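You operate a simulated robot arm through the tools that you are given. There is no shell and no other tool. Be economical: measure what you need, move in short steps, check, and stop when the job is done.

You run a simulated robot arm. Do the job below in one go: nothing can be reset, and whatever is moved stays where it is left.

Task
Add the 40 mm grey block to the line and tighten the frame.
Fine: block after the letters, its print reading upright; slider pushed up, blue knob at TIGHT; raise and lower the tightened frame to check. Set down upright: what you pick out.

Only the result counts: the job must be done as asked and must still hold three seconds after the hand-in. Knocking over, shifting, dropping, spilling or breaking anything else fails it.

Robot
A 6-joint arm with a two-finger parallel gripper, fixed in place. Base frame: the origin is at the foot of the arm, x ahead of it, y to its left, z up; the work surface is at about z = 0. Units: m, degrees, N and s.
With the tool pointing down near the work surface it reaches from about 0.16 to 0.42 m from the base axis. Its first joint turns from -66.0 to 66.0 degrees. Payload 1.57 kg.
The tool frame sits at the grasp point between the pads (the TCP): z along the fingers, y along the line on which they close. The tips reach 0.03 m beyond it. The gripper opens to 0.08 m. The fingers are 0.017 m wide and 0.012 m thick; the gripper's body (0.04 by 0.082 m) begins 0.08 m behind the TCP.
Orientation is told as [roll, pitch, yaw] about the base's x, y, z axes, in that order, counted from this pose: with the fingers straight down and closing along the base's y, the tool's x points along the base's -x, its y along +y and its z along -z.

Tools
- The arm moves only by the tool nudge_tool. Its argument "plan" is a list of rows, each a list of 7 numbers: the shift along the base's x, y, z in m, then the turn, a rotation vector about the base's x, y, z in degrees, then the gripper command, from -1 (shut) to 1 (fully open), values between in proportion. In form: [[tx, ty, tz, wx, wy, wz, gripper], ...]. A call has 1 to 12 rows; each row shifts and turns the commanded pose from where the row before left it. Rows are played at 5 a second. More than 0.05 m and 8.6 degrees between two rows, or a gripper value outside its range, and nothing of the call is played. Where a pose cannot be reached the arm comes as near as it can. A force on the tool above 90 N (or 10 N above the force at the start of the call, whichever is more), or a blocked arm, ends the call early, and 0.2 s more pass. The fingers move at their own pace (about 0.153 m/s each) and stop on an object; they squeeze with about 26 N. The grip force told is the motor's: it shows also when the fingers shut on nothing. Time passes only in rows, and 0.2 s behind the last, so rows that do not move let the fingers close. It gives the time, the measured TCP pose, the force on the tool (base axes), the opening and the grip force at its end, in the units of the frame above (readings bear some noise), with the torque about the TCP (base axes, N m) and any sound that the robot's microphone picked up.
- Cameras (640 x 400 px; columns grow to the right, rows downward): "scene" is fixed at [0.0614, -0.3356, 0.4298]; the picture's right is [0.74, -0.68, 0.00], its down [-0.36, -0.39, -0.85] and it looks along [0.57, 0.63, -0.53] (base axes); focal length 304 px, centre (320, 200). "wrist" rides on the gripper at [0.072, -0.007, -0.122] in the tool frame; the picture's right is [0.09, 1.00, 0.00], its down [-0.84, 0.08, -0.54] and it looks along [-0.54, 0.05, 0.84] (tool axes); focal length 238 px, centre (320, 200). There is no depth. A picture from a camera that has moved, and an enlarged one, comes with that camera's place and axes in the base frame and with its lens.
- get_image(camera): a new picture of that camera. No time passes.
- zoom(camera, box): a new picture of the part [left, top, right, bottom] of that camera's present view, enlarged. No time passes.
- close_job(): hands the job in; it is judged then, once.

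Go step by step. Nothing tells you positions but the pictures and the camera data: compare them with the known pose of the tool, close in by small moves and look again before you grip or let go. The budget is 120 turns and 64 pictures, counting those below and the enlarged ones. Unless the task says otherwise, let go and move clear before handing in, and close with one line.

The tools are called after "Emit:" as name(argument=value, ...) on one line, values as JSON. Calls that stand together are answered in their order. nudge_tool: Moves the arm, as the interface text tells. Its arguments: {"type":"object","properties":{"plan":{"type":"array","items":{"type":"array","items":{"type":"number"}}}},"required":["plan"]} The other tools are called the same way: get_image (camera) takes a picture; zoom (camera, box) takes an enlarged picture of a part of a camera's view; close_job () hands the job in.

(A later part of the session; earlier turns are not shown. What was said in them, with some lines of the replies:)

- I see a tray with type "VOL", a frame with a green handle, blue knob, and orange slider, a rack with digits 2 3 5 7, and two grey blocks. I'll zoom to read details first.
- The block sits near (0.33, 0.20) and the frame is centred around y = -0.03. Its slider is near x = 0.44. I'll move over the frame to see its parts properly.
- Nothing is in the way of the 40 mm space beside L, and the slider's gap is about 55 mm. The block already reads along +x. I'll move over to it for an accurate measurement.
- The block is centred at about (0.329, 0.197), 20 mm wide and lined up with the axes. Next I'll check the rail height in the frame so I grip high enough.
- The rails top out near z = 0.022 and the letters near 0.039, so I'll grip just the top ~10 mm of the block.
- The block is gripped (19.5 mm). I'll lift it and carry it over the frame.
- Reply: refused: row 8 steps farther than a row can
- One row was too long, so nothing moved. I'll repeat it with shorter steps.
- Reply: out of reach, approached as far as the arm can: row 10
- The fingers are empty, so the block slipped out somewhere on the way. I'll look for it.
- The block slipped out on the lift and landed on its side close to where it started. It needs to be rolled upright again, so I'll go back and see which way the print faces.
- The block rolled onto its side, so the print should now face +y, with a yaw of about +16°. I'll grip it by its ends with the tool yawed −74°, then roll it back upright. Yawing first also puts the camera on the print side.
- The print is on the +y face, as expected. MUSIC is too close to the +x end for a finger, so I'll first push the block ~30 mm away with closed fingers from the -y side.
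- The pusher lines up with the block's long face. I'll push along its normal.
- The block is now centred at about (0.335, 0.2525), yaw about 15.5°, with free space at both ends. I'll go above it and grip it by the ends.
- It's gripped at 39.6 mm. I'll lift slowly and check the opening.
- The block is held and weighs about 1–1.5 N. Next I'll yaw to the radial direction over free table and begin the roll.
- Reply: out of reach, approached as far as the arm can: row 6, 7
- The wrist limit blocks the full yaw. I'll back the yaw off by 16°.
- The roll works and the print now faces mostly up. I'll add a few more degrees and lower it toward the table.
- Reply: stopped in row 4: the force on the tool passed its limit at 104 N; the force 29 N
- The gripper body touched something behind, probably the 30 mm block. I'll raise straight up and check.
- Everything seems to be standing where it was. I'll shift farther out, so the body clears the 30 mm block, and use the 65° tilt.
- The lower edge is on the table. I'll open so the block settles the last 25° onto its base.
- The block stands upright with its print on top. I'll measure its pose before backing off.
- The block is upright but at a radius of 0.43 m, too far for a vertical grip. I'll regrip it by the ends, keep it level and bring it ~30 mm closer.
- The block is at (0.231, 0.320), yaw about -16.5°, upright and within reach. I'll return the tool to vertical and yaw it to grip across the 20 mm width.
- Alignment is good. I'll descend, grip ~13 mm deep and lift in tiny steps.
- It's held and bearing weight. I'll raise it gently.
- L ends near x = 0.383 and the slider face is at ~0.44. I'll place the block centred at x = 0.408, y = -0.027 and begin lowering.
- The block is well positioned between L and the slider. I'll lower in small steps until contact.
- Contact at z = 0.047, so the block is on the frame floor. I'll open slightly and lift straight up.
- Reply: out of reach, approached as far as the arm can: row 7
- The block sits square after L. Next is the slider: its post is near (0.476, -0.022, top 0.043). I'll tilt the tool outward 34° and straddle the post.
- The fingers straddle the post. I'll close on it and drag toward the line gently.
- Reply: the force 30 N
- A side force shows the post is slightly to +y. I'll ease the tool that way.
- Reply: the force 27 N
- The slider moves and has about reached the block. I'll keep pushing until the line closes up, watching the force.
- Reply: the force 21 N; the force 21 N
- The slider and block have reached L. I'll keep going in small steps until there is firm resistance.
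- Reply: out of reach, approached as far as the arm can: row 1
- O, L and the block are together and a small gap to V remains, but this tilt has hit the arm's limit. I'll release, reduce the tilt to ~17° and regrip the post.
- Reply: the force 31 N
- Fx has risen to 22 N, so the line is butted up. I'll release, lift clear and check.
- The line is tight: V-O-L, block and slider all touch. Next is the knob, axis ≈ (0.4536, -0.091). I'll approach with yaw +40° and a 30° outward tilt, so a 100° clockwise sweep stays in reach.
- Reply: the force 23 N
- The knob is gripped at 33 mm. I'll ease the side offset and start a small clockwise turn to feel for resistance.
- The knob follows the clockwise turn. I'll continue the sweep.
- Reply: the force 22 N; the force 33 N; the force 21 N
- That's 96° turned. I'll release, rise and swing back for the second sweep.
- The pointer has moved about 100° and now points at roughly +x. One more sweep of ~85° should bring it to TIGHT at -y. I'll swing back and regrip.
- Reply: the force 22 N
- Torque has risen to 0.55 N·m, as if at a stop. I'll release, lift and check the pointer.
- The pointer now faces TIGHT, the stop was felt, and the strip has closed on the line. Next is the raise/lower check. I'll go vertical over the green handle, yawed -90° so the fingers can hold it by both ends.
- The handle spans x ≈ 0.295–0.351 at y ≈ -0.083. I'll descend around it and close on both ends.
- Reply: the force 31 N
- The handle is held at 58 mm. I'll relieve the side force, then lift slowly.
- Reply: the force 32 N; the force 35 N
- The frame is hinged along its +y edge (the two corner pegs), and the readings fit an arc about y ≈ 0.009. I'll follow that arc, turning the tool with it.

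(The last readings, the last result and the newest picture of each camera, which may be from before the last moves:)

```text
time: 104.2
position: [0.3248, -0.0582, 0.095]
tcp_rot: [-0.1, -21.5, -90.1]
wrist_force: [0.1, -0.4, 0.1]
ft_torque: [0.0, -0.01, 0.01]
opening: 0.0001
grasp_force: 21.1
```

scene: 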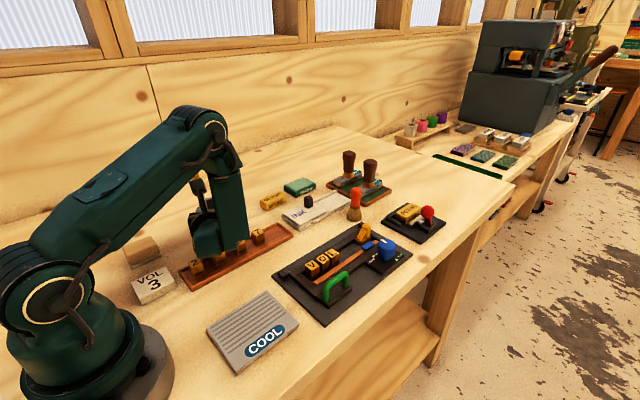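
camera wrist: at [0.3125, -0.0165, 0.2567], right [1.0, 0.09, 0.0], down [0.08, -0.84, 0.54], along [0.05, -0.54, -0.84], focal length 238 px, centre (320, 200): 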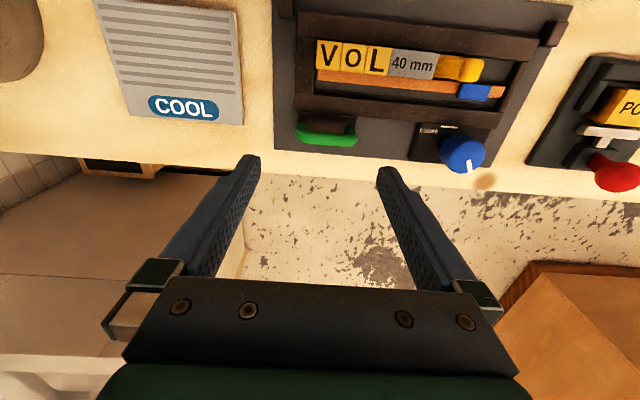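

The handle slipped out at around 20°. I'll go higher, return to vertical at yaw 0, and instead pinch the bar across y with a deeper hold.

Emit:
nudge_tool(plan=[[0, 0, 0.03, 0, 0, 0, -1], [0, 0, 0.02, 7.2, 0, 0, -1], [0, 0, 0, 7.2, 0, 0, -1], [0, -0.01, 0, 7.1, 0, 0, -1], [0, -0.014, 0, 0, 0, 0, -1]])

Emit:
nudge_tool(plan=[[0, 0, 0, 0, 0, 8.2, 0], [0, 0, 0, 0, 0, 8.2, 0], [0, 0, 0, 0, 0, 8.2, 0], [0, 0, 0, 0, 0, 8.2, 0], [0, 0, 0, 0, 0, 8.2, 0], [0, 0, 0, 0, 0, 8.2, 0], [0, 0, 0, 0, 0, 8.2, 0], [0, 0, 0, 0, 0, 8.2, 0], [0, 0, 0, 0, 0, 8.2, 0], [0, 0, 0, 0, 0, 8.2, 0], [0, 0, 0, 0, 0, 8.1, 0], [0, 0, 0, 0, 0, 0, 0]])

```text
time: 105.4
position: [0.3256, -0.0819, 0.144]
tcp_rot: [0.0, 0.2, -90.1]
wrist_force: [0.3, 0.2, -0.3]
ft_torque: [0.01, 0.02, 0.02]
opening: 0.0
grasp_force: 21.9
```

```text
time: 108.0
position: [0.3254, -0.0815, 0.1439]
tcp_rot: [-0.1, 0.2, 0.2]
wrist_force: [0.6, 0.8, 0.6]
ft_torque: [0.0, 0.01, 0.0]
opening: 0.04
grasp_force: 0.1
```

Emit:
nudge_tool(plan=[[0.001, -0.0015, -0.03, 0, 0, 0, 0], [0, 0, -0.03, 0, 0, 0, 0], [0, 0, -0.02, 0, 0, 0, 0], [0, 0, -0.01, 0, 0, 0, 0], [0, 0, 0, 0, 0, 0, 0]])

Emit:
nudge_tool(plan=[[0, 0, 0, 0, 0, 0, -0.4], [0, 0, 0, 0, 0, 0, -0.8], [0, 0, 0, 0, 0, 0, -1], [0, 0, 0, 0, 0, 0, -1]])

```text
time: 109.2
position: [0.3271, -0.0832, 0.0547]
tcp_rot: [-0.1, 0.0, 0.1]
wrist_force: [0.6, -0.3, 0.9]
ft_torque: [0.01, -0.01, 0.04]
opening: 0.0399
grasp_force: 0.1
```

```text
time: 110.2
position: [0.3259, -0.0859, 0.0549]
tcp_rot: [-0.5, 0.1, 0.1]
wrist_force: [-6.5, -30.7, 5.9]
ft_torque: [-0.28, -0.57, -0.2]
opening: 0.0107
grasp_force: 28.3
```

The bar is pinched at 10.7 mm. I'll relieve the side force and try the first few millimetres of lift.

Emit:
nudge_tool(plan=[[0, -0.0015, 0, 0, 0, 0, -1], [0, -0.0015, 0, 0, 0, 0, -1], [0, 0, 0, 0, 0, 0, -1]])

Emit:
nudge_tool(plan=[[0, 0.0005, 0.002, -1.2, 0, 0, -1], [0, 0.0009, 0.0025, -1.5, 0, 0, -1], [0, 0, 0, 0, 0, 0, -1]])

```text
time: 111.0
position: [0.3264, -0.0849, 0.0539]
tcp_rot: [0.1, 0.3, 0.2]
wrist_force: [-8.5, -8.2, 14.8]
ft_torque: [-0.07, 0.62, -0.01]
opening: 0.0105
grasp_force: 27.9
```

```text
time: 111.8
position: [0.3283, -0.0844, 0.0585]
tcp_rot: [-2.6, 0.3, 0.1]
wrist_force: [0.0, 4.6, -8.6]
ft_torque: [-0.06, 0.34, -0.05]
opening: 0.0107
grasp_force: 28.6
```

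Emit:
nudge_tool(plan=[[0, 0.0037, 0.0068, -4.3, 0, 0, -1], [0, 0.0039, 0.006, -4, 0, 0, -1], [0, 0, 0, 0, 0, 0, -1]])

Emit:
nudge_tool(plan=[[0, 0.0022, 0.003, -2, 0, 0, -1], [0, 0, 0, 0, 0, 0, -1]])

```text
time: 112.6
position: [0.3259, -0.0762, 0.07]
tcp_rot: [-10.9, 0.0, -0.1]
wrist_force: [0.1, 14.9, -14.8]
ft_torque: [0.1, 0.17, -0.05]
opening: 0.0106
grasp_force: 28.5
```

```text
time: 113.2
position: [0.3266, -0.0733, 0.0743]
tcp_rot: [-12.8, 0.0, 0.0]
wrist_force: [0.1, 19.0, -19.1]
ft_torque: [0.15, 0.27, -0.05]
opening: 0.0108
grasp_force: 28.7
```

The tangential load is only ~4 N; the rest is me pulling off the arc. I'll correct toward the hinge and continue.

Emit:
nudge_tool(plan=[[0, 0.0013, -0.0009, 0, 0, 0, -1], [0, 0.0029, 0.0025, -2, 0, 0, -1], [0, 0.0054, 0.005, -4, 0, 0, -1], [0, 0, 0, 0, 0, 0, -1]])

```text
time: 114.2
position: [0.3269, -0.0686, 0.0817]
tcp_rot: [-19.4, 0.2, 0.0]
wrist_force: [5.1, -36.8, -13.7]
ft_torque: [-0.27, -0.02, 0.05]
opening: 0.0107
grasp_force: 28.4
```

The load jumped at ~19°, the same place it slipped before, so that is the hinge limit and the frame is fully raised. I'll lower it back along the same path.

Emit:
nudge_tool(plan=[[0, -0.0054, -0.005, 4, 0, 0, -1], [0, -0.0036, -0.0018, 2, 0, 0, -1], [0, -0.0026, -0.003, 2, 0, 0, -1], [0, 0, 0, 0, 0, 0, -1]])

Emit:
nudge_tool(plan=[[0, -0.0039, -0.006, 4, 0, 0, -1], [0, -0.0037, -0.005, 4.3, 0, 0, -1], [0, 0, 0, 0, 0, 0, -1]])

```text
time: 115.2
position: [0.3269, -0.0766, 0.072]
tcp_rot: [-11.1, 0.4, 0.1]
wrist_force: [-13.2, -15.4, 3.0]
ft_torque: [-0.23, -0.07, 0.0]
opening: 0.0104
grasp_force: 28.7
```

```text
time: 116.0
position: [0.3257, -0.0838, 0.058]
tcp_rot: [-2.7, 0.3, 0.2]
wrist_force: [-12.9, -4.8, -5.5]
ft_torque: [-0.11, 0.44, -0.09]
opening: 0.0107
grasp_force: 28.5
```

Emit:
nudge_tool(plan=[[0, -0.0007, -0.002, 1.4, 0, 0, -1], [0, -0.0006, -0.002, 1.3, 0, 0, -1], [0, 0, 0, 0, 0, 0, -1]])

```text
time: 116.8
position: [0.3274, -0.0852, 0.0566]
tcp_rot: [0.0, 0.1, 0.2]
wrist_force: [-16.7, 0.0, 20.1]
ft_torque: [-0.01, 0.24, -0.05]
opening: 0.0105
grasp_force: 28.2
```

It pushes back 20 N, so the frame is down. I'll release and move clear, then use the last picture to verify.

Emit:
nudge_tool(plan=[[0, 0, 0.0005, 0, 0, 0, -0.6], [0, 0, 0, 0, 0, 0, -0.1], [0, 0, 0.03, 0, 0, 0, 0], [0, 0, 0.04, 0, 0, 0, 0], [-0.03, 0, 0.03, 0, 0, 0, 0], [-0.03, 0, 0.03, 0, 0, 0, 0], [-0.03, 0.01, 0.02, 0, 0, 0, 0], [-0.02, 0.03, 0, 0, 0, 0, 0], [0, 0.03, 0, 0, 0, 0, 0], [0, 0.03, 0, 0, 0, 0, 0]])

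Emit:
zoom(camera="scene", box=[180, 180, 430, 335])

```text
time: 119.0
position: [0.2145, 0.014, 0.2066]
tcp_rot: [-0.1, 0.2, 0.1]
wrist_force: [-1.3, -0.6, -0.4]
ft_torque: [0.01, 0.01, -0.02]
opening: 0.04
grasp_force: 0.0
```

```text
2.56 times, centred on (305, 258) of scene
camera zoom: at [0.0613, -0.3356, 0.4298], right [0.74, -0.68, 0.0], down [-0.36, -0.39, -0.85], along [0.57, 0.63, -0.53], focal length 779 px, centre (358, 53)
```

zoom: 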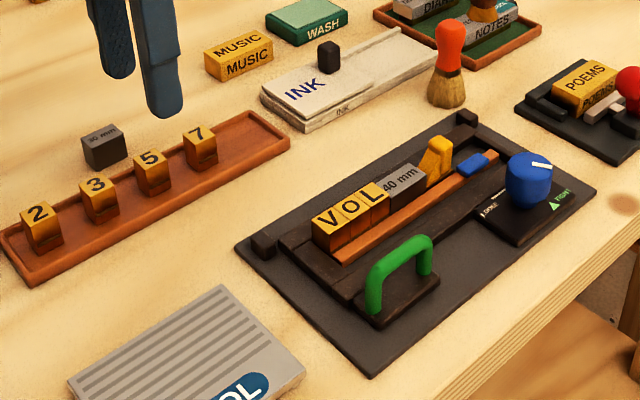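

The frame is back down with V-O-L, the upright 40 mm block and the slider still closed up, the knob is at TIGHT, and the arm is clear. I'm handing in.

Emit:
close_job()

```text
The job is handed in.
```

The 40 mm block is in the line after V-O-L with its print upright, the slider is pushed up and the knob is at TIGHT. I raised the frame to about 19° and set it back down with the line still closed up. Three slips on the way: I dropped the block once and righted it, bumped what was probably the 30 mm block (about 104 N; it may have moved about 2 mm), and lost the handle on the first frame lift, so the frame fell back.
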